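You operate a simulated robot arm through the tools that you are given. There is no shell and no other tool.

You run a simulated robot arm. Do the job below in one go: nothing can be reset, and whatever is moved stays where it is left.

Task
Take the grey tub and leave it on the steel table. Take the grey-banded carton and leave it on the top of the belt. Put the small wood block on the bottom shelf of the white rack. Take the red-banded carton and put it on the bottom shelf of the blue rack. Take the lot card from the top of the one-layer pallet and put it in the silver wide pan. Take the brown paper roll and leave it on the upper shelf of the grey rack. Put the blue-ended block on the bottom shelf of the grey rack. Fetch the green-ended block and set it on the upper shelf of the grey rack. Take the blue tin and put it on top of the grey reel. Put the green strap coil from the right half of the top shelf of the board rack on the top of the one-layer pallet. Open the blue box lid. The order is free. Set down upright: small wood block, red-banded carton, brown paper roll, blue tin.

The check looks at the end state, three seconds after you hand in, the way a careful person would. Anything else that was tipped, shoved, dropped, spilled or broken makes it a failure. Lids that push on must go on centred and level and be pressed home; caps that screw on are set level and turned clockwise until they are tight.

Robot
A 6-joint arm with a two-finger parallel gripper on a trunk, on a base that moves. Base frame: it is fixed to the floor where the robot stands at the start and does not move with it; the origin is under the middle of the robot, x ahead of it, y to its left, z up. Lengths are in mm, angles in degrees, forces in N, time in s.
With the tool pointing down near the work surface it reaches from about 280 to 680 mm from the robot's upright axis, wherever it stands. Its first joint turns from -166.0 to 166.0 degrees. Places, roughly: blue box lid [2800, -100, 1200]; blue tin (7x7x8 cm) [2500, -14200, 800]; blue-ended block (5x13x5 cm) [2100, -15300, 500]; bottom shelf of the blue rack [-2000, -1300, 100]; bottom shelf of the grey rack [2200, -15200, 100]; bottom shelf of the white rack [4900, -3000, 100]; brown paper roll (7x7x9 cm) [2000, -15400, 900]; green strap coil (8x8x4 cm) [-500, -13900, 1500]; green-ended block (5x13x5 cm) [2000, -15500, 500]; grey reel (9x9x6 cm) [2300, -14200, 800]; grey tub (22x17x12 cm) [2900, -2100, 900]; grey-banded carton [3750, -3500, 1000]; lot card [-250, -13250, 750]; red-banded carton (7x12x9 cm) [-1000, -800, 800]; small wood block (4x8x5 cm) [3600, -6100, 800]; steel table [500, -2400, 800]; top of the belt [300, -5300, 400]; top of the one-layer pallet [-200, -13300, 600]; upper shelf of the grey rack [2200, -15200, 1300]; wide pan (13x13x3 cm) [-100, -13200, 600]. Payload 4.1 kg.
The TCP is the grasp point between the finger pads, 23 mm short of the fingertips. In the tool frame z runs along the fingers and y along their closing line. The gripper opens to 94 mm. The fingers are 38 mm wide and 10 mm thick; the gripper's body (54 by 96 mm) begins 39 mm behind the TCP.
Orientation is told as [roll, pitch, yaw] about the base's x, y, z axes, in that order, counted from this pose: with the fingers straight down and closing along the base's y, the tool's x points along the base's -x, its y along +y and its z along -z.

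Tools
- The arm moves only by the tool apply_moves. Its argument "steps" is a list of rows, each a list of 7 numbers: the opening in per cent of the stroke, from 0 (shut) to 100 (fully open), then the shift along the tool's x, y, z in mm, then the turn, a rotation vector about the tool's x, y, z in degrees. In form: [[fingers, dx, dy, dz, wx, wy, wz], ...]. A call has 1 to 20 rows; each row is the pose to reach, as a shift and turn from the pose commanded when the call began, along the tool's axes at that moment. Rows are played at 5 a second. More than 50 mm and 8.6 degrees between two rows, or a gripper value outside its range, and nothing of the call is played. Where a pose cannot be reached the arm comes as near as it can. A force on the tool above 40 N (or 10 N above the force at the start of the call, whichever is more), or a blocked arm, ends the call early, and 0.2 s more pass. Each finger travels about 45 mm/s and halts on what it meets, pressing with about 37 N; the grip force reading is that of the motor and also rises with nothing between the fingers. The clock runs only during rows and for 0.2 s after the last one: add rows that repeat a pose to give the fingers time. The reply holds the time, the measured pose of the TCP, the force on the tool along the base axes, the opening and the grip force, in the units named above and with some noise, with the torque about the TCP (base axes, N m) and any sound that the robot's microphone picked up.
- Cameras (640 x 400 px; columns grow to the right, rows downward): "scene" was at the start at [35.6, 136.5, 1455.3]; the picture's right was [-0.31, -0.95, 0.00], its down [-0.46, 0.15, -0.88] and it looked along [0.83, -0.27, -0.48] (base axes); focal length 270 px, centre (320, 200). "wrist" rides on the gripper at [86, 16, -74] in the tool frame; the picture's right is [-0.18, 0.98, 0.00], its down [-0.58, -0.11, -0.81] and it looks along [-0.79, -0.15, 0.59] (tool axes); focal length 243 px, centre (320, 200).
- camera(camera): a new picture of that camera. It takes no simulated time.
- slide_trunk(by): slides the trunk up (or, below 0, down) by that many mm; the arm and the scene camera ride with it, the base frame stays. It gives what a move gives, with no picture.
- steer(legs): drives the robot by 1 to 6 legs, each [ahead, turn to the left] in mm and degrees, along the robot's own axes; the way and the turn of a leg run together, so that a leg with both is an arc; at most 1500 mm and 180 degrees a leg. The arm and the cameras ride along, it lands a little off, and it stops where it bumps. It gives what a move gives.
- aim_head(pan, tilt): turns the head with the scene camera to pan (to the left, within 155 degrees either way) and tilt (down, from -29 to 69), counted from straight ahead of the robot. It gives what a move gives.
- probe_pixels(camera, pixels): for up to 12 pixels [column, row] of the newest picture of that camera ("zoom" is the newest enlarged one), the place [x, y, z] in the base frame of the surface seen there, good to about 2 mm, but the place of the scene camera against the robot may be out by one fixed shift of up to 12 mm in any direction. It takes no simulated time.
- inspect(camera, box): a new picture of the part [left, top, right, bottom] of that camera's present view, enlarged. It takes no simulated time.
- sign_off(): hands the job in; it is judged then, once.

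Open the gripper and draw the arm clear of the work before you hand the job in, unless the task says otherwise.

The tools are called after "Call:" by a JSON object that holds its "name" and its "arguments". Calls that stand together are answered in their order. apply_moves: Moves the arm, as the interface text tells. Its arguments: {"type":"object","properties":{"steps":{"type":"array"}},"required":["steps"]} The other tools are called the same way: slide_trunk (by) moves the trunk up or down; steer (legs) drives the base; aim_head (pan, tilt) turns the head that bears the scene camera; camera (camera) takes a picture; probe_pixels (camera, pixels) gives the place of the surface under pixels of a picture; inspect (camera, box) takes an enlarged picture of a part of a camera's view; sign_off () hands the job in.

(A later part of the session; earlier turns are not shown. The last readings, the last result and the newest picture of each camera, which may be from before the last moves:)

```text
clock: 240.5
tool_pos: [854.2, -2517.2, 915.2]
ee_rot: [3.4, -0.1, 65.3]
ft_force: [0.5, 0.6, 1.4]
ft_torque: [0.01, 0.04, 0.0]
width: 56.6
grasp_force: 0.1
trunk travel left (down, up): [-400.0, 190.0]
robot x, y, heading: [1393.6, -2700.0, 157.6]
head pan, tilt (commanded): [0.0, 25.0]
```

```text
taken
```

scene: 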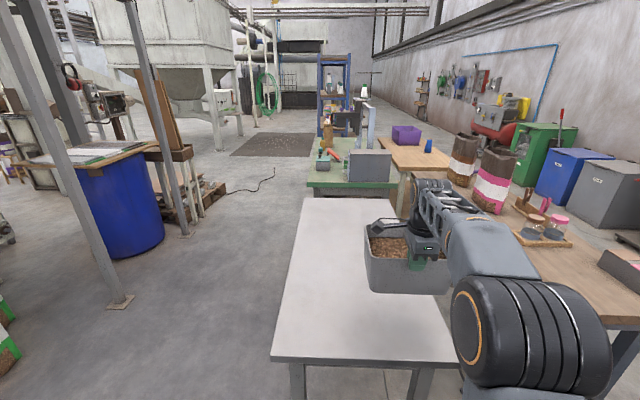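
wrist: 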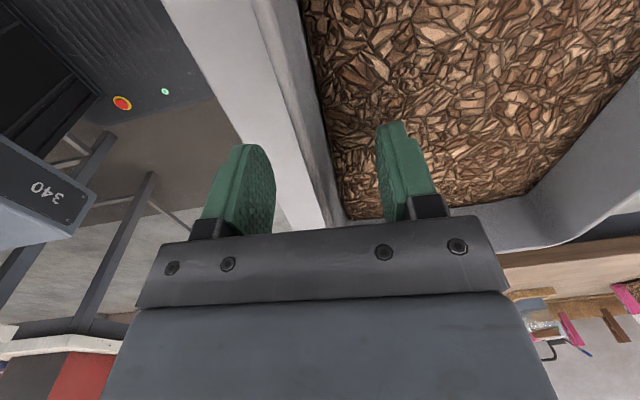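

Released. I lift the fingers straight up and away.

Call:
{"name": "apply_moves", "arguments": {"steps": [[60, 0, -2, -20, 0, 0, 0], [60, 0, -4, -50, 0, 0, 0], [60, 0, -6, -95, 0, 0, 0], [60, 0, -9, -140, 0, 0, 0], [60, 0, -12, -190, 0, 0, 0], [60, 0, -12, -190, 0, 0, 0]]}}

Call:
{"name": "camera", "arguments": {"camera": "scene"}}

```text
clock: 241.9
tool_pos: [878.1, -2528.9, 1104.0]
ee_rot: [3.5, -0.1, 65.1]
ft_force: [0.1, 0.0, 0.0]
ft_torque: [-0.02, 0.04, 0.0]
width: 56.3
grasp_force: 0.1
trunk travel left (down, up): [-400.0, 190.0]
robot x, y, heading: [1393.2, -2698.0, 157.8]
head pan, tilt (commanded): [0.0, 25.0]
```

```text
taken
```

scene: 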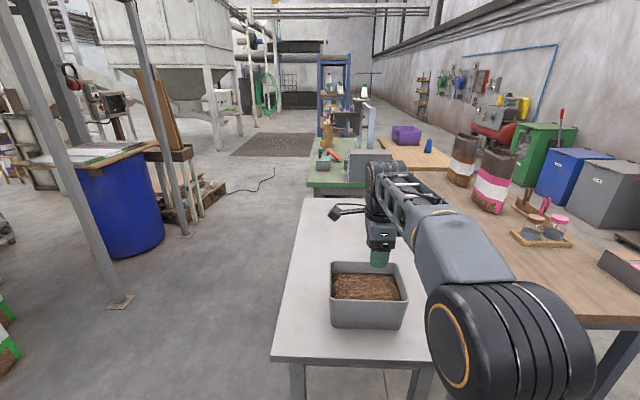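

Tub is on the steel table. Next I look for the grey-banded carton: I restore the tool yaw and turn the head backward toward +s.

Call:
{"name": "apply_moves", "arguments": {"steps": [[60, 0, 0, 0, 3.5, 0, 0], [60, 0, 0, 0, 3.5, 0, -8.4], [60, 0, 0, 0, 3.5, 0, -16.8], [60, 0, 0, 0, 3.5, 0, -25.2], [60, 0, 0, 0, 3.5, 0, -33.6], [60, 0, 0, 0, 3.5, 0, -42], [60, 0, 0, 0, 3.5, 0, -50.4], [60, 0, 0, 0, 3.5, 0, -58.8], [60, 0, 0, 0, 3.5, 0, -67.2], [60, 0, 0, 0, 3.5, 0, -75.6], [60, 0, 0, 0, 3.5, 0, -84], [60, 0, 0, 0, 3.5, 0, -91.6]]}}

Call:
{"name": "aim_head", "arguments": {"pan": 150, "tilt": 12}}

Call:
{"name": "camera", "arguments": {"camera": "scene"}}

Call:
{"name": "aim_head", "arguments": {"pan": -150, "tilt": 12}}

Call:
{"name": "camera", "arguments": {"camera": "scene"}}

```text
clock: 244.5
tool_pos: [874.7, -2525.5, 1103.6]
ee_rot: [-2.3, -1.1, 156.9]
ft_force: [-1.2, -0.1, 0.5]
ft_torque: [-0.02, 0.01, 0.02]
width: 56.4
grasp_force: 0.1
trunk travel left (down, up): [-400.0, 190.0]
robot x, y, heading: [1395.6, -2702.8, 157.6]
head pan, tilt (commanded): [0.0, 25.0]
```

```text
clock: 246.9
tool_pos: [874.5, -2525.2, 1104.1]
ee_rot: [-2.3, -1.1, 156.8]
ft_force: [0.6, -0.1, 0.7]
ft_torque: [0.04, 0.01, -0.01]
width: 56.1
grasp_force: 0.0
trunk travel left (down, up): [-400.0, 190.0]
robot x, y, heading: [1394.7, -2701.5, 157.7]
head pan, tilt (commanded): [150.0, 12.0]
```

```text
taken
```

scene: 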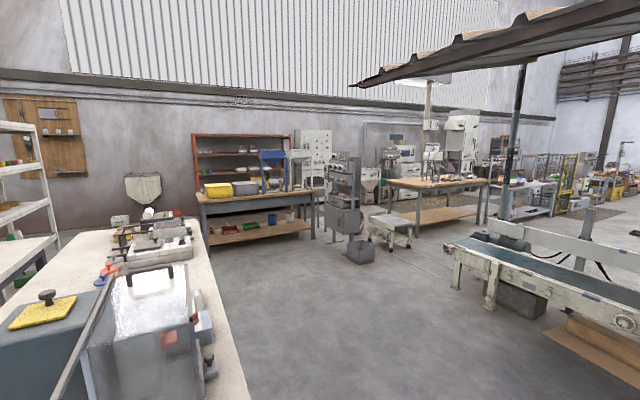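

```text
clock: 251.0
tool_pos: [874.0, -2526.6, 1103.1]
ee_rot: [-2.3, -1.1, 156.8]
ft_force: [-0.1, -0.3, -0.2]
ft_torque: [-0.01, -0.01, 0.03]
width: 56.1
grasp_force: 0.0
trunk travel left (down, up): [-400.0, 190.0]
robot x, y, heading: [1394.8, -2697.3, 157.8]
head pan, tilt (commanded): [-150.0, 12.0]
```

```text
taken
```

scene: 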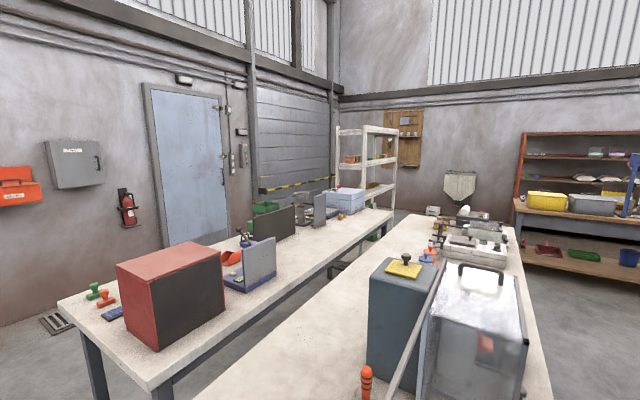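

I zoom on the far end of T2 to find the grey-banded carton.

Call:
{"name": "inspect", "arguments": {"camera": "scene", "box": [400, 190, 540, 290]}}

Call:
{"name": "probe_pixels", "arguments": {"camera": "zoom", "pixels": [[130, 100], [165, 190], [175, 165], [270, 90], [330, 230], [140, 70], [480, 160], [60, 150]]}}

```text
4.00 times, centred on (470, 240) of scene
```

zoom: 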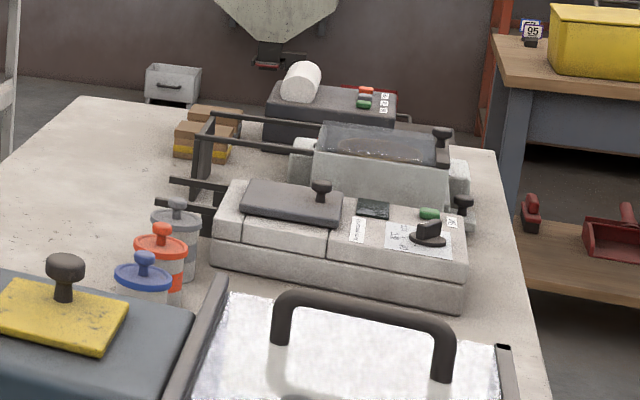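

```text
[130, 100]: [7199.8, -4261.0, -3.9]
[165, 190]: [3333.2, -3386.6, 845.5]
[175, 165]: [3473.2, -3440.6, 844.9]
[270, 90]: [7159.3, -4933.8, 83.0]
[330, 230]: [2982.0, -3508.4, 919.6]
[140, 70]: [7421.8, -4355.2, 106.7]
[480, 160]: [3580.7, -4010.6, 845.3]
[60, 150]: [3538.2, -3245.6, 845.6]
```

Two cartons sit at T2's far end (zoom (205,140)). I probe surroundings: the bin table, white rack, and T1's far end, to plan access.

Call:
{"name": "probe_pixels", "arguments": {"camera": "scene", "pixels": [[516, 207], [530, 240], [345, 150], [395, 150], [372, 208], [390, 214], [362, 190], [437, 226], [442, 230], [450, 224], [365, 210], [630, 235]]}}

Call:
{"name": "inspect", "arguments": {"camera": "scene", "box": [425, 205, 475, 240]}}

```text
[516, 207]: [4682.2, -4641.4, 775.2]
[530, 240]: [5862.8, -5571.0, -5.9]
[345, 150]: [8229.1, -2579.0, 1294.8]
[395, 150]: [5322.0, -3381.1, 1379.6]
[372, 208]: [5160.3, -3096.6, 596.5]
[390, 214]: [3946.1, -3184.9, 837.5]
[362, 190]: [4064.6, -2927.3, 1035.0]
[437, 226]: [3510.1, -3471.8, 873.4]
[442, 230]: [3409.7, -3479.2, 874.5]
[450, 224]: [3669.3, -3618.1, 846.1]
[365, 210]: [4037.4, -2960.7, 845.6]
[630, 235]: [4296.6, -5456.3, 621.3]
```

```text
11.43 times, centred on (450, 222) of scene
```

zoom: 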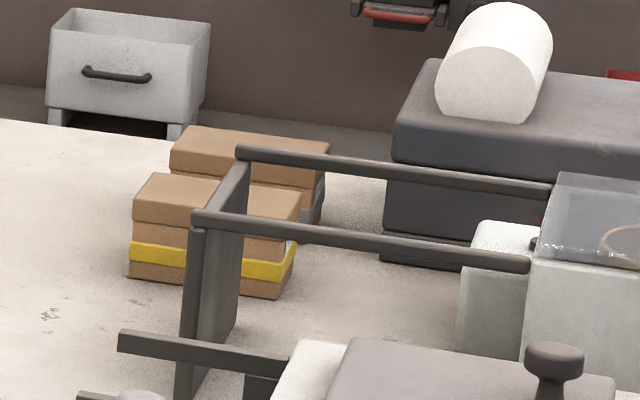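

The grey-banded carton sits behind the yellow-banded one at T2's far end (z≈850-880). I check the free floor on T2's other side for the route.

Call:
{"name": "aim_head", "arguments": {"pan": 145, "tilt": 20}}

Call:
{"name": "camera", "arguments": {"camera": "scene"}}

Call:
{"name": "probe_pixels", "arguments": {"camera": "scene", "pixels": [[215, 370], [200, 200], [185, 195], [330, 225], [365, 195], [390, 200], [440, 215], [460, 240], [500, 300], [180, 150], [290, 180], [255, 300]]}}

```text
clock: 255.0
tool_pos: [874.9, -2526.5, 1103.5]
ee_rot: [-2.4, -1.1, 156.8]
ft_force: [-0.5, -0.1, -0.4]
ft_torque: [-0.01, -0.04, -0.01]
width: 56.4
grasp_force: 0.0
trunk travel left (down, up): [-400.0, 190.0]
robot x, y, heading: [1393.4, -2698.3, 157.6]
head pan, tilt (commanded): [145.0, 20.0]
```

```text
taken
```

scene: 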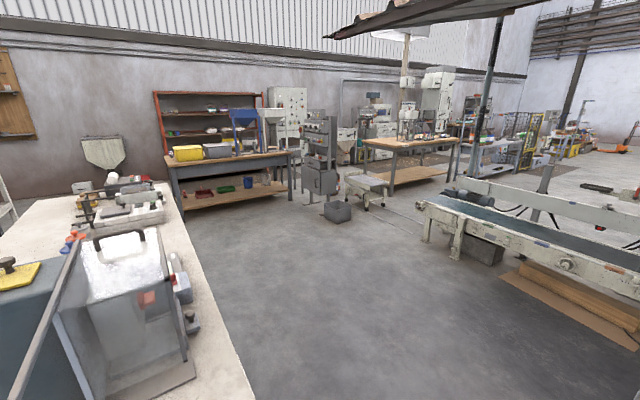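

```text
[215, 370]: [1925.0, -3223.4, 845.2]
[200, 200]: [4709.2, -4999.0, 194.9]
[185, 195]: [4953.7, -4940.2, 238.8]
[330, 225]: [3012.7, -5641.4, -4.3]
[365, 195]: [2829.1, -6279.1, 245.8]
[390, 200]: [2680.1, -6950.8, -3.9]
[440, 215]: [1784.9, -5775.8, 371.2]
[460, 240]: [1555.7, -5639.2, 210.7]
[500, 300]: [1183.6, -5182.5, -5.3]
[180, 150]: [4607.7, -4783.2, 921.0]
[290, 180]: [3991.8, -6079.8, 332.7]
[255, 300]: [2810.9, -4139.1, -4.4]
```

The floor along T2's far side is open. I drive around T2 to stand off its far end, facing back toward the cartons.

Call:
{"name": "steer", "arguments": {"legs": [[0, 92.6], [776, 0], [0, 88.1], [1500, 0], [1450, 0]]}}

Call:
{"name": "aim_head", "arguments": {"pan": 45, "tilt": 20}}

Call:
{"name": "camera", "arguments": {"camera": "scene"}}

```text
clock: 280.6
tool_pos: [4297.0, -4785.3, 1104.0]
ee_rot: [-2.3, -1.1, -25.5]
ft_force: [0.6, -0.2, 0.4]
ft_torque: [0.0, 0.01, 0.01]
width: 56.4
grasp_force: 0.0
trunk travel left (down, up): [-400.0, 190.0]
robot x, y, heading: [3785.5, -4589.0, -24.6]
head pan, tilt (commanded): [145.0, 20.0]
```

```text
clock: 282.3
tool_pos: [4296.9, -4785.1, 1103.5]
ee_rot: [-2.3, -1.1, -25.5]
ft_force: [0.2, -0.4, -0.7]
ft_torque: [0.0, 0.02, 0.01]
width: 56.5
grasp_force: 0.1
trunk travel left (down, up): [-400.0, 190.0]
robot x, y, heading: [3781.6, -4585.7, -24.5]
head pan, tilt (commanded): [45.0, 20.0]
```

```text
taken
```

scene: 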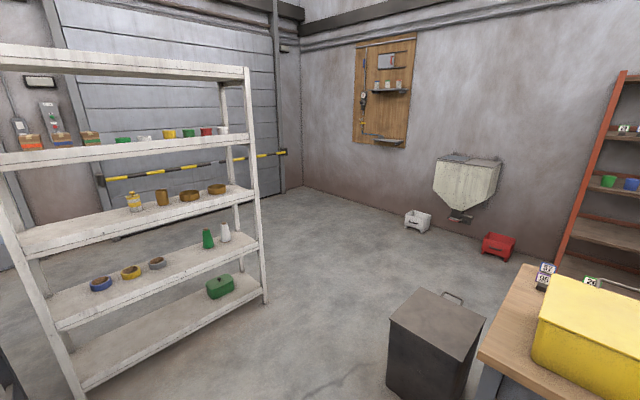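

I see the white rack at left, its bottom shelf mostly empty. I probe its shelf and posts now for later.

Call:
{"name": "probe_pixels", "arguments": {"camera": "scene", "pixels": [[150, 335], [120, 350], [200, 310], [80, 385], [264, 290], [222, 288], [150, 305], [150, 285], [245, 100], [20, 230], [435, 340], [520, 300]]}}

Call:
{"name": "aim_head", "arguments": {"pan": 110, "tilt": 25}}

Call:
{"name": "camera", "arguments": {"camera": "scene"}}

```text
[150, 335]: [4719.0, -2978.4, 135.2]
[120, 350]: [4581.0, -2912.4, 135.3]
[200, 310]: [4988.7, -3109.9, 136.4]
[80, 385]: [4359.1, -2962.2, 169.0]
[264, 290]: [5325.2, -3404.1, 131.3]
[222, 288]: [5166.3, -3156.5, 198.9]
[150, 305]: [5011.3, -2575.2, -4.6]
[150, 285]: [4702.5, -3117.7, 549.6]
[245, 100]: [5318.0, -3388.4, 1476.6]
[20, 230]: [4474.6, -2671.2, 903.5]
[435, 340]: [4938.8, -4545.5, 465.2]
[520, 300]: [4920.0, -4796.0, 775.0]
```

```text
clock: 283.7
tool_pos: [4297.4, -4785.7, 1103.3]
ee_rot: [-2.2, -1.1, -25.5]
ft_force: [-0.2, 0.3, 1.4]
ft_torque: [0.04, 0.02, 0.04]
width: 56.4
grasp_force: 0.0
trunk travel left (down, up): [-400.0, 190.0]
robot x, y, heading: [3785.2, -4588.0, -24.7]
head pan, tilt (commanded): [110.0, 25.0]
```

```text
taken
```

scene: 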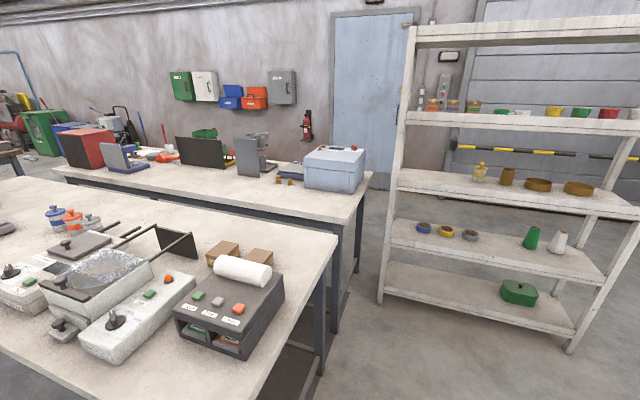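

The two cartons are at (223,252) and (258,258) beyond the printer with the paper roll. I zoom there.

Call:
{"name": "inspect", "arguments": {"camera": "scene", "box": [150, 210, 350, 340]}}

Call:
{"name": "probe_pixels", "arguments": {"camera": "scene", "pixels": [[222, 248], [218, 258], [260, 256], [236, 256], [334, 240], [300, 290], [245, 270], [280, 290], [160, 235], [200, 275]]}}

```text
3.08 times, centred on (250, 275) of scene
```

zoom: 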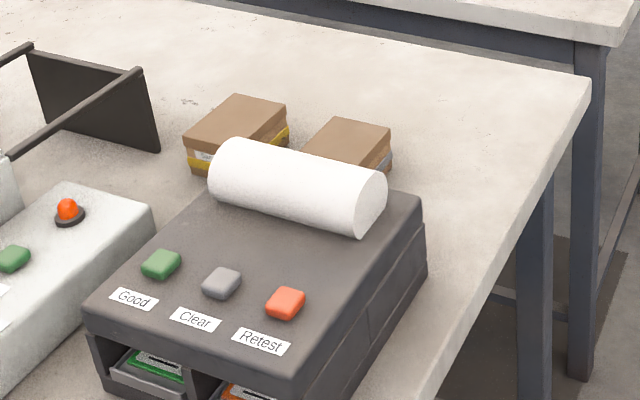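

```text
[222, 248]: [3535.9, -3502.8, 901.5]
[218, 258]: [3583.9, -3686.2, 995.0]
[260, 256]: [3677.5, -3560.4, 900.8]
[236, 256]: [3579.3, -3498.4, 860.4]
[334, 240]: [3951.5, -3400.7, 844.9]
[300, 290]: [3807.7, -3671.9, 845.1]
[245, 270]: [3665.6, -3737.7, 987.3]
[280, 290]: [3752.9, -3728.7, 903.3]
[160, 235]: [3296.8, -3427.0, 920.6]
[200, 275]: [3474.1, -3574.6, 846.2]
```

The grey-banded carton is the right one at about (3677,-3560), top z≈901. I drive to stand off T2's end facing it.

Call:
{"name": "steer", "arguments": {"legs": [[0, 90], [890, 0], [0, 90]]}}

Call:
{"name": "aim_head", "arguments": {"pan": 0, "tilt": 40}}

Call:
{"name": "camera", "arguments": {"camera": "scene"}}

Call:
{"name": "camera", "arguments": {"camera": "wrist"}}

```text
clock: 295.9
tool_pos: [3617.0, -3583.9, 1103.3]
ee_rot: [-2.3, -1.2, 153.0]
ft_force: [0.5, 0.9, 0.2]
ft_torque: [0.01, 0.0, 0.02]
width: 56.0
grasp_force: 0.0
trunk travel left (down, up): [-400.0, 190.0]
robot x, y, heading: [4120.4, -3793.1, 153.7]
head pan, tilt (commanded): [110.0, 25.0]
```

```text
clock: 297.7
tool_pos: [3616.3, -3582.3, 1103.7]
ee_rot: [-2.4, -1.1, 153.1]
ft_force: [0.8, 0.1, -0.1]
ft_torque: [0.0, 0.02, -0.01]
width: 56.3
grasp_force: 0.1
trunk travel left (down, up): [-400.0, 190.0]
robot x, y, heading: [4123.5, -3790.3, 153.9]
head pan, tilt (commanded): [0.0, 40.0]
```

```text
taken
```

scene: 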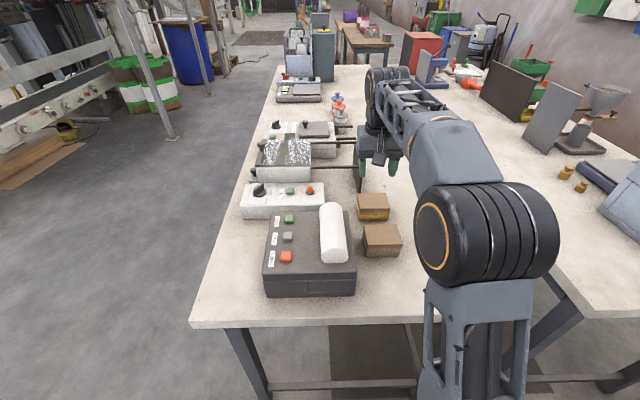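

```text
taken
```

wrist: 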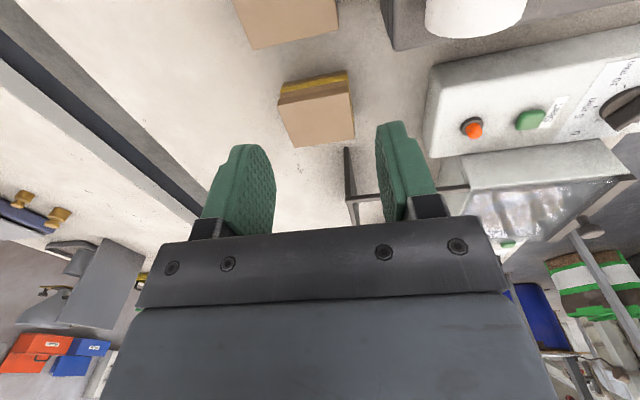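

I zoom on the grey carton (381,240) in the scene and in the wrist view (285,20), and probe its corners.

Call:
{"name": "inspect", "arguments": {"camera": "scene", "box": [340, 185, 420, 265]}}

Call:
{"name": "probe_pixels", "arguments": {"camera": "zoom", "pixels": [[190, 210], [440, 210], [180, 310], [480, 310], [200, 340], [460, 340], [320, 260], [330, 380], [170, 110], [390, 130], [500, 250]]}}

```text
5.00 times, centred on (380, 225) of scene
```

zoom: 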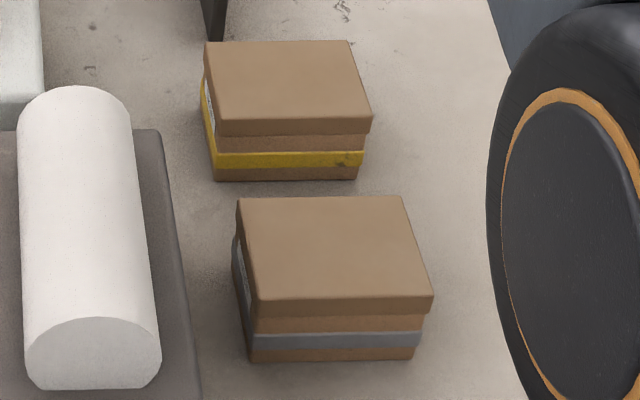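

```text
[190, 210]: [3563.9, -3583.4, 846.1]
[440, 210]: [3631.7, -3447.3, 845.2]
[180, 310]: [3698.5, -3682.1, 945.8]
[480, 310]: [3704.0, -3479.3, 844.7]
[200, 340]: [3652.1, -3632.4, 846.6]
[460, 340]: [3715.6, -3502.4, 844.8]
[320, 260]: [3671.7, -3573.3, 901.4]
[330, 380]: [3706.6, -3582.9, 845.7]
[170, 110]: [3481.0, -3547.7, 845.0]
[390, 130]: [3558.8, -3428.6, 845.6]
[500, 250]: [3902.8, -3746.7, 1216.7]
```

I probe the carton's lid-top corners and sides.

Call:
{"name": "probe_pixels", "arguments": {"camera": "zoom", "pixels": [[244, 202], [398, 201], [428, 293], [262, 294], [270, 308], [420, 308], [265, 325], [415, 325], [260, 355], [405, 355], [250, 250]]}}

Call:
{"name": "inspect", "arguments": {"camera": "wrist", "box": [220, 0, 380, 160]}}

```text
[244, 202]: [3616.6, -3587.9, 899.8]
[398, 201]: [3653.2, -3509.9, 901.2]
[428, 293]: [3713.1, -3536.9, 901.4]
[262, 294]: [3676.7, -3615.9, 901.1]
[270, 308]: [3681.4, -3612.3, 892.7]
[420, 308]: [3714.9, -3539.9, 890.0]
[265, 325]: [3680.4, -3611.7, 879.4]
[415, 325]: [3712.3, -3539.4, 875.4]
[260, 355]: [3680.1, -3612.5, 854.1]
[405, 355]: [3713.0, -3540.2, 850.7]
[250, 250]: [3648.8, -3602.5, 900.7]
```

```text
2.50 times, centred on (300, 80) of wrist
```

zoom: 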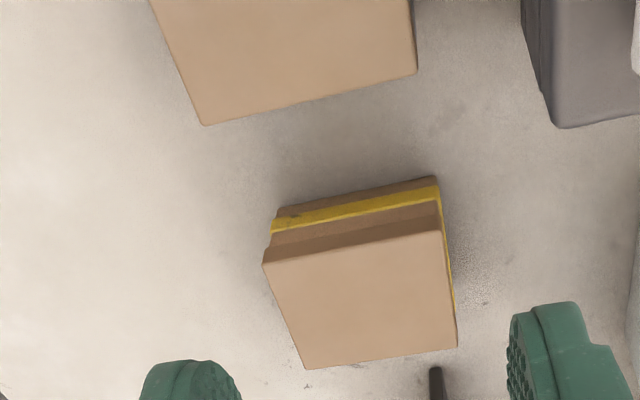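

Carton: 90 mm (across) × 70 mm (along my heading) × 56 mm, centre ≈(3667,-3556), top z≈906. First I straighten the tool and move above it, then rotate -92.6° so it closes across the 70 mm side with the wrist camera on the free side.

Call:
{"name": "apply_moves", "arguments": {"steps": [[80, 8, -12, 0, -1, 0.5, 0], [100, 17, -24, 0, -2.3, 1.1, 0], [100, 25, -36, 0, -2.3, 1.1, 0], [100, 33.4, -46.9, 0, -2.3, 1.1, 0], [100, 33.4, -46.9, 0, -2.3, 1.1, 0]]}}

Call:
{"name": "apply_moves", "arguments": {"steps": [[100, 0, 0, 0, 0, 0, -8.4], [100, 0, 0, 0, 0, 0, -16.8], [100, 0, 0, 0, 0, 0, -25.2], [100, 0, 0, 0, 0, 0, -33.6], [100, 0, 0, 0, 0, 0, -42], [100, 0, 0, 0, 0, 0, -50.4], [100, 0, 0, 0, 0, 0, -58.8], [100, 0, 0, 0, 0, 0, -67.2], [100, 0, 0, 0, 0, 0, -75.6], [100, 0, 0, 0, 0, 0, -84], [100, 0, 0, 0, 0, 0, -92.4], [100, 0, 0, 40, 0, 0, -92.4], [100, 0, 0, 80, 0, 0, -92.4], [100, 0, 0, 80, 0, 0, -92.4]]}}

Call:
{"name": "camera", "arguments": {"camera": "wrist"}}

```text
clock: 298.9
tool_pos: [3667.3, -3557.1, 1105.2]
ee_rot: [0.0, 0.0, 153.1]
ft_force: [-0.2, 0.6, 0.2]
ft_torque: [0.05, 0.0, -0.01]
width: 93.9
grasp_force: 0.0
trunk travel left (down, up): [-400.0, 190.0]
robot x, y, heading: [4126.6, -3789.9, 153.7]
head pan, tilt (commanded): [0.0, 40.0]
```

```text
clock: 301.9
tool_pos: [3667.2, -3557.6, 1028.3]
ee_rot: [-0.1, 0.0, -114.5]
ft_force: [-0.2, 0.0, 0.6]
ft_torque: [0.0, 0.02, 0.0]
width: 93.9
grasp_force: 0.0
trunk travel left (down, up): [-400.0, 190.0]
robot x, y, heading: [4122.6, -3792.4, 154.0]
head pan, tilt (commanded): [0.0, 40.0]
```

```text
taken
```

wrist: 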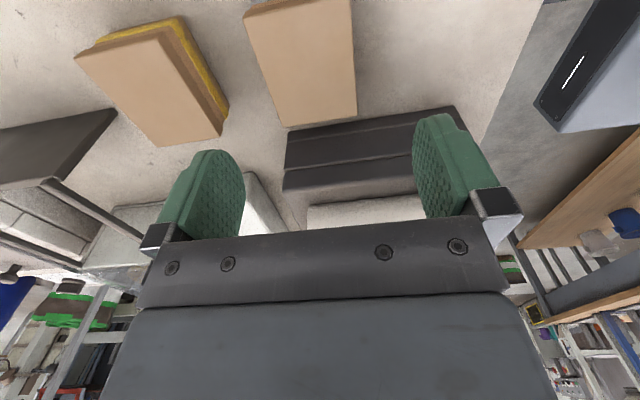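

I probe the grey carton's top corners in the wrist view, around (247,18), (352,0), (287,125), (357,115).

Call:
{"name": "probe_pixels", "arguments": {"camera": "wrist", "pixels": [[252, 22], [350, 5], [290, 122], [354, 113], [305, 60], [285, 90], [355, 60], [262, 55], [225, 100], [300, 140]]}}

```text
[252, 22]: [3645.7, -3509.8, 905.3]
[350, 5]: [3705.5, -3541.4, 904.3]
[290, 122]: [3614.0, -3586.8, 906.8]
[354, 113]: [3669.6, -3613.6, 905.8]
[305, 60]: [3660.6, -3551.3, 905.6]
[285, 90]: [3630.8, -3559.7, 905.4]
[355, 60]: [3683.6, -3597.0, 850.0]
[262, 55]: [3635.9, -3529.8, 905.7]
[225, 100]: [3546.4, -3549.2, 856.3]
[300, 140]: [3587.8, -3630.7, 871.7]
```

Wrist readings give centre (3659,-3563). I correct by (-8,-5.7) mm and descend to grip 24 mm below the top.

Call:
{"name": "apply_moves", "arguments": {"steps": [[100, -8, -5.7, 0, 0, 0, 0], [100, -8, -5.7, 45, 0, 0, 0], [100, -8, -5.7, 85, 0, 0, 0], [100, -8, -5.7, 105, 0, 0, 0], [100, -8, -5.7, 105, 0, 0, 0]]}}

Call:
{"name": "camera", "arguments": {"camera": "wrist"}}

```text
clock: 303.1
tool_pos: [3659.4, -3561.3, 919.4]
ee_rot: [0.0, 0.0, -114.5]
ft_force: [-1.0, -0.3, 0.3]
ft_torque: [0.01, -0.02, -0.02]
width: 94.0
grasp_force: 0.0
trunk travel left (down, up): [-400.0, 190.0]
robot x, y, heading: [4125.8, -3789.6, 154.2]
head pan, tilt (commanded): [0.0, 40.0]
```

```text
taken
```

wrist: 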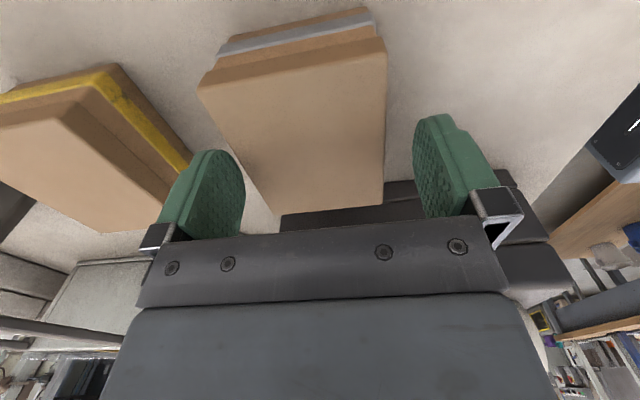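

Well centred. I descend 37 mm more and close.

Call:
{"name": "apply_moves", "arguments": {"steps": [[100, 0, 0, 20, 0, 0, 0], [100, 0, 0, 37, 0, 0, 0], [100, 0, 0, 37, 0, 0, 0], [0, 0, 0, 37, 0, 0, 0], [0, 0, 0, 37, 0, 0, 0], [0, 0, 0, 37, 0, 0, 0], [0, 0, 0, 37, 0, 0, 0], [0, 0, 0, 37, 0, 0, 0]]}}

Call:
{"name": "apply_moves", "arguments": {"steps": [[0, 0, 0, -2, 0, 0, 0], [0, 0, 0, -5, 0, 0, 0], [0, 0, 0, -10, 0, 0, 0], [0, 0, 0, -16, 0, 0, 0], [0, 0, 0, -24, 0, 0, 0], [0, 0, 0, -34, 0, 0, 0], [0, 0, 0, -45, 0, 0, 0], [0, 0, 0, -60, 0, 0, 0], [0, 0, 0, -75, 0, 0, 0], [0, 0, 0, -75, 0, 0, 0]]}}

Call:
{"name": "camera", "arguments": {"camera": "wrist"}}

Call:
{"name": "camera", "arguments": {"camera": "scene"}}

```text
clock: 304.9
tool_pos: [3658.8, -3561.1, 882.8]
ee_rot: [0.0, 0.0, -114.5]
ft_force: [-0.4, 0.4, 0.1]
ft_torque: [0.05, 0.11, 0.03]
width: 71.9
grasp_force: 36.8
trunk travel left (down, up): [-400.0, 190.0]
robot x, y, heading: [4125.2, -3789.0, 153.9]
head pan, tilt (commanded): [0.0, 40.0]
```

```text
clock: 307.1
tool_pos: [3659.9, -3560.9, 955.4]
ee_rot: [0.0, -0.1, -114.5]
ft_force: [0.1, -0.3, -3.4]
ft_torque: [-0.03, 0.03, -0.01]
width: 71.9
grasp_force: 36.7
trunk travel left (down, up): [-400.0, 190.0]
robot x, y, heading: [4124.4, -3789.4, 154.0]
head pan, tilt (commanded): [0.0, 40.0]
```

```text
taken
```

wrist: 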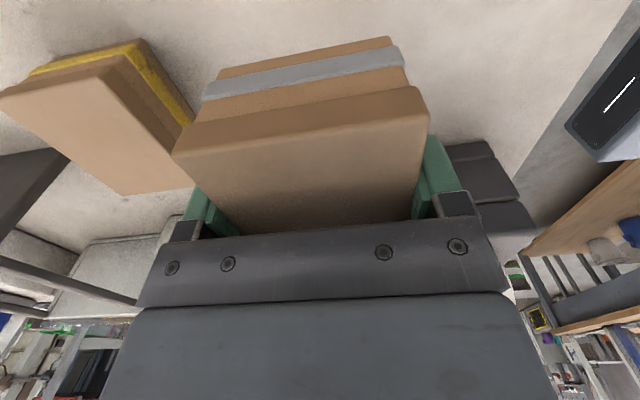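

```text
taken
```

scene: 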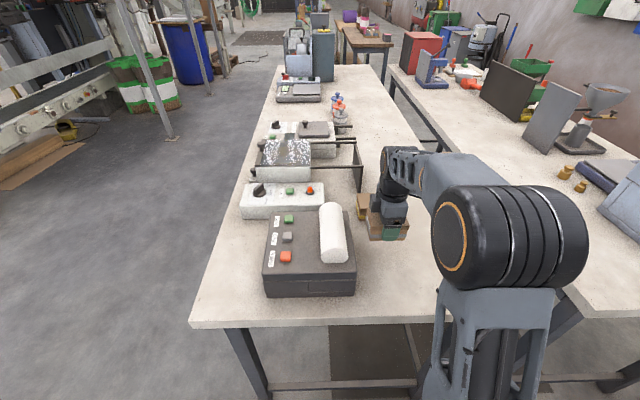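

The carton is fully lifted (3.4 N). I raise it, back off, and drive around T2 toward the belt.

Call:
{"name": "apply_moves", "arguments": {"steps": [[0, 0, 0, -20, 0, 0, 0], [0, 0, 0, -45, 0, 0, 0], [0, 0, 0, -75, 0, 0, 0], [0, 0, 0, -105, 0, 0, 0], [0, 0, 0, -135, 0, 0, 0], [0, 0, 0, -135, 0, 0, 0]]}}

Call:
{"name": "steer", "arguments": {"legs": [[-200, 0], [0, 91.5], [900, 0], [0, -59.7], [1100, 0], [1100, 0]]}}

Call:
{"name": "steer", "arguments": {"legs": [[0, 59.7]]}}

Call:
{"name": "aim_head", "arguments": {"pan": 0, "tilt": 30}}

Call:
{"name": "camera", "arguments": {"camera": "scene"}}

```text
clock: 308.5
tool_pos: [3660.4, -3560.1, 1091.4]
ee_rot: [0.0, 0.0, -114.5]
ft_force: [-0.4, 0.1, -3.7]
ft_torque: [-0.05, -0.03, 0.0]
width: 72.0
grasp_force: 37.4
trunk travel left (down, up): [-400.0, 190.0]
robot x, y, heading: [4124.7, -3792.3, 153.9]
head pan, tilt (commanded): [0.0, 40.0]
```

```text
clock: 331.6
tool_pos: [1267.5, -5172.3, 1091.0]
ee_rot: [0.0, 0.0, -79.4]
ft_force: [0.3, -0.6, -2.9]
ft_torque: [0.02, -0.01, -0.01]
width: 71.8
grasp_force: 36.8
trunk travel left (down, up): [-400.0, 190.0]
robot x, y, heading: [1781.5, -5093.9, -170.6]
head pan, tilt (commanded): [0.0, 40.0]
```

```text
clock: 334.6
tool_pos: [1587.6, -5574.2, 1090.7]
ee_rot: [-0.1, 0.0, -19.8]
ft_force: [0.2, 1.0, -2.9]
ft_torque: [0.0, -0.01, 0.03]
width: 72.1
grasp_force: 37.0
trunk travel left (down, up): [-400.0, 190.0]
robot x, y, heading: [1780.0, -5091.9, -111.2]
head pan, tilt (commanded): [0.0, 40.0]
```

```text
clock: 335.4
tool_pos: [1586.7, -5574.7, 1089.8]
ee_rot: [0.0, 0.1, -19.7]
ft_force: [0.3, 0.2, -3.4]
ft_torque: [-0.02, 0.01, -0.01]
width: 71.9
grasp_force: 36.7
trunk travel left (down, up): [-400.0, 190.0]
robot x, y, heading: [1778.9, -5098.5, -111.2]
head pan, tilt (commanded): [0.0, 30.0]
```

```text
taken
```

scene: 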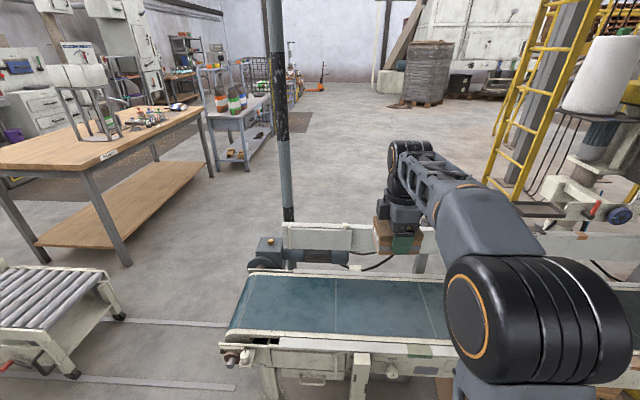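

The belt lies right ahead at (330,305). I probe its surface, near and far rails, and the backboard.

Call:
{"name": "probe_pixels", "arguments": {"camera": "scene", "pixels": [[330, 300], [260, 325], [420, 300], [420, 325], [260, 285], [330, 345], [330, 275], [350, 240], [240, 320], [235, 360], [410, 240], [430, 345]]}}

```text
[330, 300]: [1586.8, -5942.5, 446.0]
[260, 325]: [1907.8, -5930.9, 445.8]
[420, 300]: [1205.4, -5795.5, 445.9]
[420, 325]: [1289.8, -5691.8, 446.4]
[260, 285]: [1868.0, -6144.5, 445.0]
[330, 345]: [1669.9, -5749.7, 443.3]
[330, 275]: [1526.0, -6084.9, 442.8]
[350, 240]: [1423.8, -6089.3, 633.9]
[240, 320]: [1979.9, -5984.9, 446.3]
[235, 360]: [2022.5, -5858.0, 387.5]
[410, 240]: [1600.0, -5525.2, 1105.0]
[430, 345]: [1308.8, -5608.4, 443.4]
```

Belt surface z≈451 (corrected), n from -4560 to -4890. I drive 300 mm forward and lower the trunk fully.

Call:
{"name": "steer", "arguments": {"legs": [[300, 0]]}}

Call:
{"name": "slide_trunk", "arguments": {"by": -400}}

Call:
{"name": "camera", "arguments": {"camera": "scene"}}

Call:
{"name": "camera", "arguments": {"camera": "wrist"}}

```text
clock: 337.4
tool_pos: [1480.6, -5840.9, 1089.0]
ee_rot: [0.1, 0.1, -20.0]
ft_force: [1.2, 0.1, -3.4]
ft_torque: [0.0, 0.0, -0.04]
width: 71.7
grasp_force: 37.1
trunk travel left (down, up): [-400.0, 190.0]
robot x, y, heading: [1679.5, -5362.6, -111.6]
head pan, tilt (commanded): [0.0, 30.0]
stopped in leg 1: the robot was blocked; the commanded pose is now the measured one
```

```text
clock: 341.2
tool_pos: [1481.7, -5839.6, 690.2]
ee_rot: [0.1, 0.1, -20.0]
ft_force: [0.5, 0.4, -3.8]
ft_torque: [-0.03, 0.0, -0.03]
width: 72.0
grasp_force: 36.7
trunk travel left (down, up): [0.0, 590.0]
robot x, y, heading: [1676.4, -5359.6, -111.5]
head pan, tilt (commanded): [0.0, 30.0]
```

```text
taken
```

scene: 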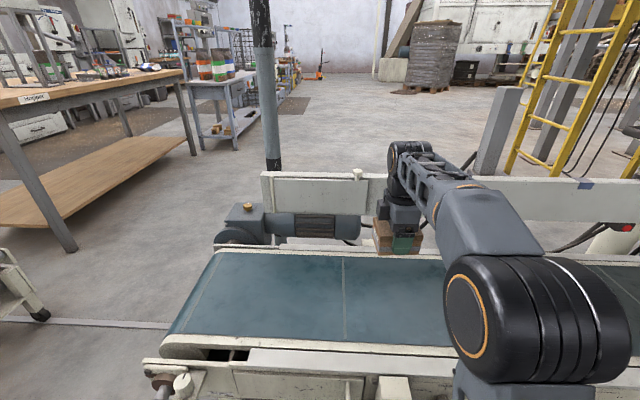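

```text
taken
```

wrist: 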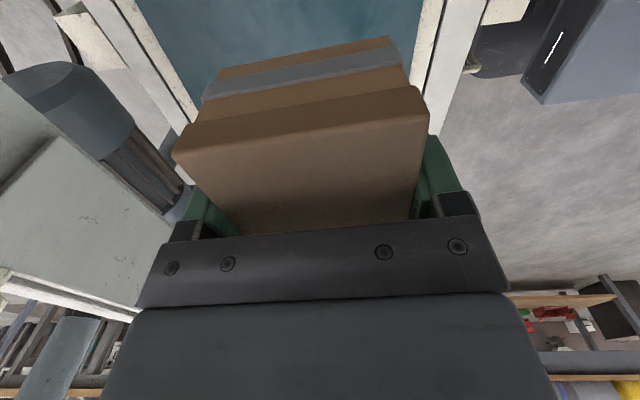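

The base bumped something just in front of the belt after 282 mm (the belt's frame). I back off 30 mm and then lower the carton above the belt.

Call:
{"name": "steer", "arguments": {"legs": [[-30, 0]]}}

Call:
{"name": "apply_moves", "arguments": {"steps": [[0, 0, 0, 30, 0, 0, 0], [0, 0, 0, 65, 0, 0, 0], [0, 0, 0, 100, 0, 0, 0], [0, 0, 0, 135, 0, 0, 0], [0, 0, 0, 165, 0, 0, 0], [0, 0, 0, 185, 0, 0, 0], [0, 0, 0, 197, 0, 0, 0], [0, 0, 0, 197, 0, 0, 0]]}}

Call:
{"name": "camera", "arguments": {"camera": "wrist"}}

Call:
{"name": "aim_head", "arguments": {"pan": 0, "tilt": 60}}

Call:
{"name": "camera", "arguments": {"camera": "scene"}}

```text
clock: 342.1
tool_pos: [1493.1, -5812.9, 689.6]
ee_rot: [0.1, 0.2, -20.0]
ft_force: [0.3, -0.7, -3.6]
ft_torque: [0.0, 0.0, 0.0]
width: 71.6
grasp_force: 36.9
trunk travel left (down, up): [0.0, 590.0]
robot x, y, heading: [1686.5, -5333.6, -111.6]
head pan, tilt (commanded): [0.0, 30.0]
```

```text
clock: 343.9
tool_pos: [1494.5, -5811.5, 491.5]
ee_rot: [0.2, 0.1, -19.9]
ft_force: [-0.3, -0.2, -4.2]
ft_torque: [-0.02, 0.0, -0.01]
width: 71.7
grasp_force: 37.2
trunk travel left (down, up): [0.0, 590.0]
robot x, y, heading: [1686.3, -5333.1, -111.0]
head pan, tilt (commanded): [0.0, 30.0]
```

```text
taken
```

wrist: 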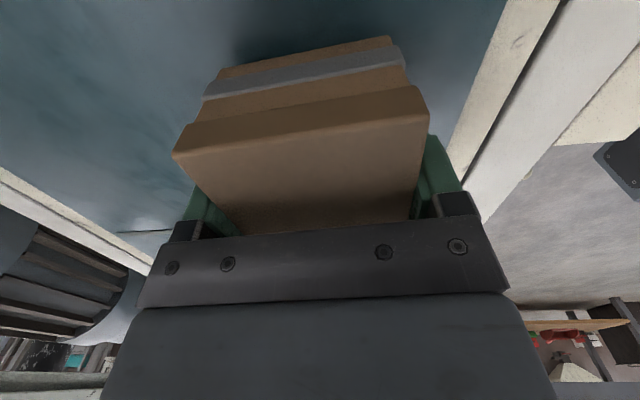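

```text
clock: 344.8
tool_pos: [1494.3, -5813.5, 492.4]
ee_rot: [0.1, 0.1, -19.9]
ft_force: [0.5, -0.6, -3.9]
ft_torque: [-0.02, 0.0, -0.01]
width: 71.8
grasp_force: 37.2
trunk travel left (down, up): [0.0, 590.0]
robot x, y, heading: [1687.6, -5332.6, -111.3]
head pan, tilt (commanded): [0.0, 60.0]
```

```text
taken
```

scene: 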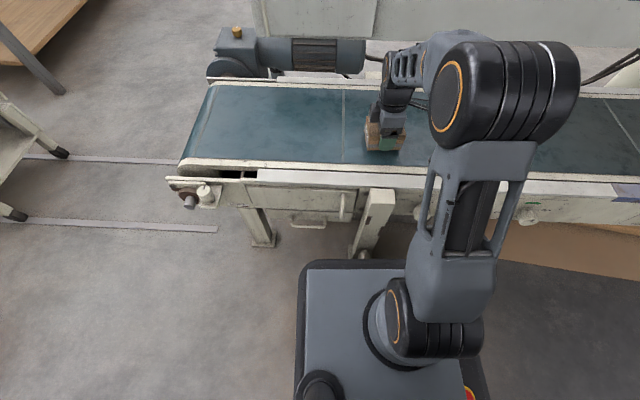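

The carton hovers over the belt surface. I lower it slowly to contact.

Call:
{"name": "apply_moves", "arguments": {"steps": [[0, 0, 0, 2, 0, 0, 0], [0, 0, 0, 4, 0, 0, 0], [0, 0, 0, 5.5, 0, 0, 0], [0, 0, 0, 7, 0, 0, 0], [0, 0, 0, 7, 0, 0, 0]]}}

```text
clock: 346.0
tool_pos: [1492.4, -5810.4, 485.8]
ee_rot: [0.3, 0.1, -20.0]
ft_force: [-1.4, 0.0, -3.8]
ft_torque: [-0.01, -0.03, 0.01]
width: 71.9
grasp_force: 36.8
trunk travel left (down, up): [0.0, 590.0]
robot x, y, heading: [1687.8, -5330.9, -111.4]
head pan, tilt (commanded): [0.0, 60.0]
```

Call:
{"name": "apply_moves", "arguments": {"steps": [[0, 0, 0, 1, 0, 0, 0], [0, 0, 0, 2, 0, 0, 0], [0, 0, 0, 3, 0, 0, 0], [0, 0, 0, 3, 0, 0, 0]]}}

```text
clock: 347.0
tool_pos: [1494.0, -5810.3, 483.2]
ee_rot: [0.1, 0.0, -19.9]
ft_force: [5.5, 6.5, 9.0]
ft_torque: [-0.17, -0.08, 0.11]
width: 71.9
grasp_force: 37.4
trunk travel left (down, up): [0.0, 590.0]
robot x, y, heading: [1685.9, -5328.3, -111.4]
head pan, tilt (commanded): [0.0, 60.0]
```

Contact (9 N). I open the gripper and lift away.

Call:
{"name": "apply_moves", "arguments": {"steps": [[85, 0, 0, 0, 0, 0, 0], [100, 0, 0, 0, 0, 0, 0], [100, 0, 0, 0, 0, 0, 0], [100, 0, 0, -15, 0, 0, 0], [100, 0, 0, -40, 0, 0, 0], [100, 0, 0, -80, 0, 0, 0], [100, 0, 0, -120, 0, 0, 0], [100, 0, 0, -160, 0, 0, 0]]}}

Call:
{"name": "camera", "arguments": {"camera": "scene"}}

```text
clock: 348.8
tool_pos: [1490.5, -5810.2, 644.4]
ee_rot: [0.3, 0.2, -20.0]
ft_force: [0.1, 0.1, 0.6]
ft_torque: [0.0, -0.01, -0.02]
width: 93.8
grasp_force: 0.1
trunk travel left (down, up): [0.0, 590.0]
robot x, y, heading: [1683.9, -5331.6, -111.7]
head pan, tilt (commanded): [0.0, 60.0]
```

```text
taken
```

scene: 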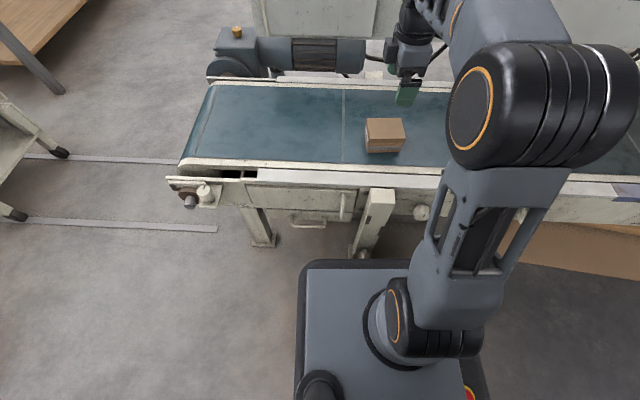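

The grey-banded carton is on the belt. I back off, raise the trunk, restore the tool yaw, and look left for the small wood block.

Call:
{"name": "steer", "arguments": {"legs": [[-350, 0]]}}

Call:
{"name": "slide_trunk", "arguments": {"by": 400}}

Call:
{"name": "apply_moves", "arguments": {"steps": [[60, 0, 0, 0, 0, 0, 8.4], [60, 0, 0, 0, 0, 0, 16.8], [60, 0, 0, 0, 0, 0, 25.2], [60, 0, 0, 0, 0, 0, 33.6], [60, 0, 0, 0, 0, 0, 42], [60, 0, 0, 0, 0, 0, 50.4], [60, 0, 0, 0, 0, 0, 58.8], [60, 0, 0, 0, 0, 0, 67.2], [60, 0, 0, 0, 0, 0, 75.6], [60, 0, 0, 0, 0, 0, 84], [60, 0, 0, 0, 0, 0, 92]]}}

Call:
{"name": "aim_head", "arguments": {"pan": 75, "tilt": 20}}

Call:
{"name": "camera", "arguments": {"camera": "scene"}}

```text
clock: 351.1
tool_pos: [1617.4, -5484.7, 644.3]
ee_rot: [0.1, 0.0, -20.2]
ft_force: [0.2, 0.9, 0.2]
ft_torque: [0.01, 0.01, -0.02]
width: 93.9
grasp_force: 0.0
trunk travel left (down, up): [0.0, 590.0]
robot x, y, heading: [1815.5, -5004.8, -111.7]
head pan, tilt (commanded): [0.0, 60.0]
```

```text
clock: 354.9
tool_pos: [1617.8, -5482.8, 1044.1]
ee_rot: [0.1, 0.1, -20.2]
ft_force: [-0.1, -0.2, 0.0]
ft_torque: [0.03, -0.02, -0.01]
width: 94.1
grasp_force: 0.1
trunk travel left (down, up): [-400.0, 190.0]
robot x, y, heading: [1817.5, -5007.6, -111.7]
head pan, tilt (commanded): [0.0, 60.0]
```

```text
clock: 357.3
tool_pos: [1617.5, -5481.7, 1044.9]
ee_rot: [-0.1, 0.1, -112.3]
ft_force: [-0.5, 0.2, -0.4]
ft_torque: [0.0, 0.02, -0.02]
width: 56.5
grasp_force: 0.0
trunk travel left (down, up): [-400.0, 190.0]
robot x, y, heading: [1818.2, -5003.6, -111.6]
head pan, tilt (commanded): [0.0, 60.0]
```

```text
clock: 358.8
tool_pos: [1617.2, -5483.8, 1044.8]
ee_rot: [-0.1, 0.1, -112.2]
ft_force: [0.4, -0.2, 0.6]
ft_torque: [0.0, 0.01, 0.02]
width: 56.6
grasp_force: 0.0
trunk travel left (down, up): [-400.0, 190.0]
robot x, y, heading: [1814.0, -5005.6, -111.4]
head pan, tilt (commanded): [75.0, 20.0]
```

```text
taken
```

scene: 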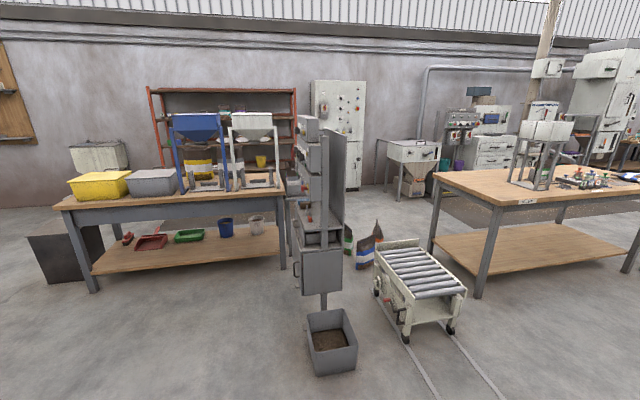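

I zoom at the centre, where the block should appear (around column 297).

Call:
{"name": "inspect", "arguments": {"camera": "scene", "box": [220, 140, 480, 300]}}

Call:
{"name": "probe_pixels", "arguments": {"camera": "scene", "pixels": [[315, 235], [310, 200], [275, 190], [320, 270], [332, 350], [300, 180], [440, 200], [485, 200], [420, 270], [283, 260]]}}

```text
2.46 times, centred on (350, 220) of scene
```

zoom: 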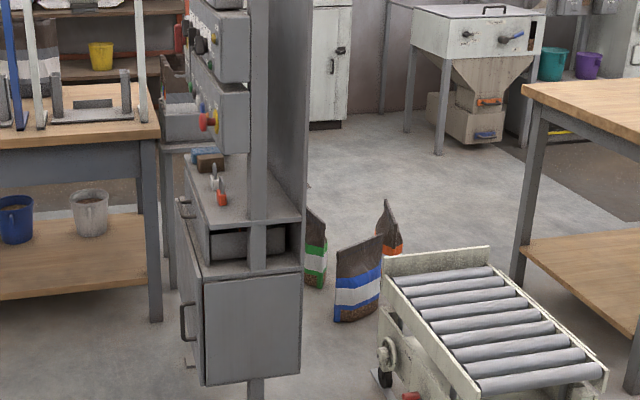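

```text
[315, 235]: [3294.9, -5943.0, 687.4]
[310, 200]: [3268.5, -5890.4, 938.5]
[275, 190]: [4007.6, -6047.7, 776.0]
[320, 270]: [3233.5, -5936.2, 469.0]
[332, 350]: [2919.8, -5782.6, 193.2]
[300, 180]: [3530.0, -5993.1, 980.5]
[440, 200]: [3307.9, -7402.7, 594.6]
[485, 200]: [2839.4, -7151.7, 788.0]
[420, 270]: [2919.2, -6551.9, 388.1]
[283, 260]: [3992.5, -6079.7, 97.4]
```

A small dark-wood block is visible on the cabinet's work surface at zoom (210,160), under gauge boxes. I probe it.

Call:
{"name": "probe_pixels", "arguments": {"camera": "zoom", "pixels": [[208, 157], [213, 167], [200, 150], [220, 190], [260, 205], [190, 180], [215, 80], [285, 120], [230, 260], [160, 200]]}}

```text
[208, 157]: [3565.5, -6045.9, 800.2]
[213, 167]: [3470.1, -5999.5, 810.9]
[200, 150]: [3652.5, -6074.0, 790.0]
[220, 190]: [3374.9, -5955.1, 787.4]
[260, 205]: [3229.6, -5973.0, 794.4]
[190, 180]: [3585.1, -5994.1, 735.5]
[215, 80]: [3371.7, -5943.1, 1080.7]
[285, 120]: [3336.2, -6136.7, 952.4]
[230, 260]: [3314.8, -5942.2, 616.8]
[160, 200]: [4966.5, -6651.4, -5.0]
```

The block is at about (3565,-6046,800) on the cabinet, open toward +n. I drive to that side and look from there.

Call:
{"name": "steer", "arguments": {"legs": [[0, 98.7], [1500, 0], [120, 0], [0, -101.8]]}}

Call:
{"name": "aim_head", "arguments": {"pan": 20, "tilt": 30}}

Call:
{"name": "camera", "arguments": {"camera": "scene"}}

```text
clock: 374.1
tool_pos: [3477.8, -5925.6, 1046.4]
ee_rot: [0.4, -0.3, -82.0]
ft_force: [11.1, 1.9, 0.3]
ft_torque: [-0.18, 1.01, -0.05]
width: 56.6
grasp_force: 0.0
trunk travel left (down, up): [-400.0, 190.0]
robot x, y, heading: [3405.7, -5413.7, -82.1]
head pan, tilt (commanded): [75.0, 20.0]
stopped in leg 4: the force on the tool passed its limit at 52 N (the readings are from after the stop); the commanded pose is now the measured one
```

```text
clock: 375.3
tool_pos: [3478.9, -5926.5, 1045.1]
ee_rot: [0.2, -0.2, -82.2]
ft_force: [13.0, -1.3, -1.7]
ft_torque: [0.04, 1.16, 0.1]
width: 56.4
grasp_force: 0.0
trunk travel left (down, up): [-400.0, 190.0]
robot x, y, heading: [3404.1, -5409.1, -82.0]
head pan, tilt (commanded): [20.0, 30.0]
```

```text
taken
```

scene: 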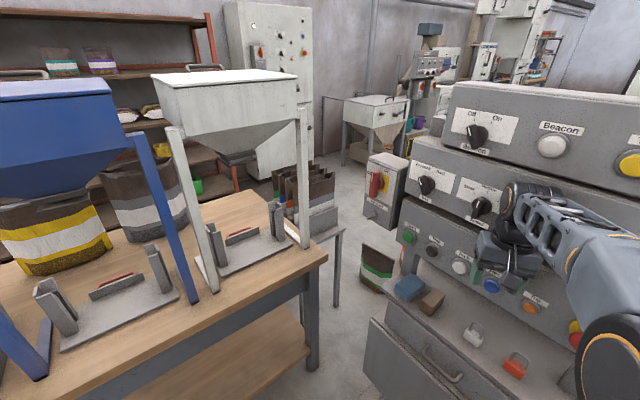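

The gripper touched the control panel while turning (52 N). I turn back left at once to release it, then reverse away.

Call:
{"name": "steer", "arguments": {"legs": [[0, 8]]}}

Call:
{"name": "camera", "arguments": {"camera": "scene"}}

Call:
{"name": "camera", "arguments": {"camera": "wrist"}}

```text
clock: 376.3
tool_pos: [3543.0, -5911.0, 1046.3]
ee_rot: [0.6, -0.2, -74.4]
ft_force: [0.6, -0.4, 0.6]
ft_torque: [0.01, 0.02, 0.01]
width: 56.4
grasp_force: 0.0
trunk travel left (down, up): [-400.0, 190.0]
robot x, y, heading: [3406.8, -5413.9, -74.6]
head pan, tilt (commanded): [20.0, 30.0]
```

```text
taken
```

scene: 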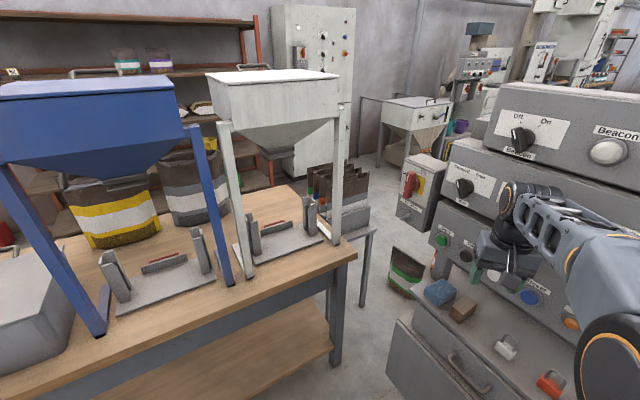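

```text
taken
```

wrist: 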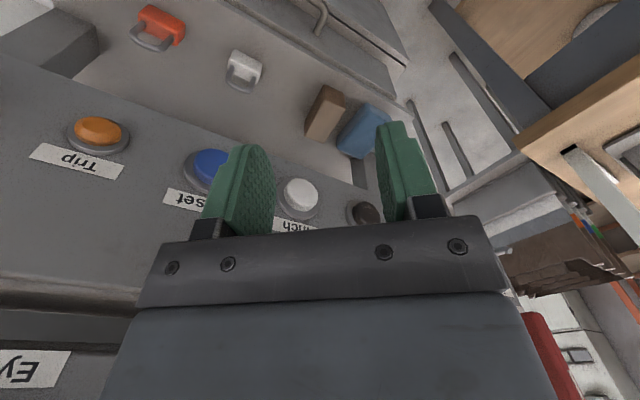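

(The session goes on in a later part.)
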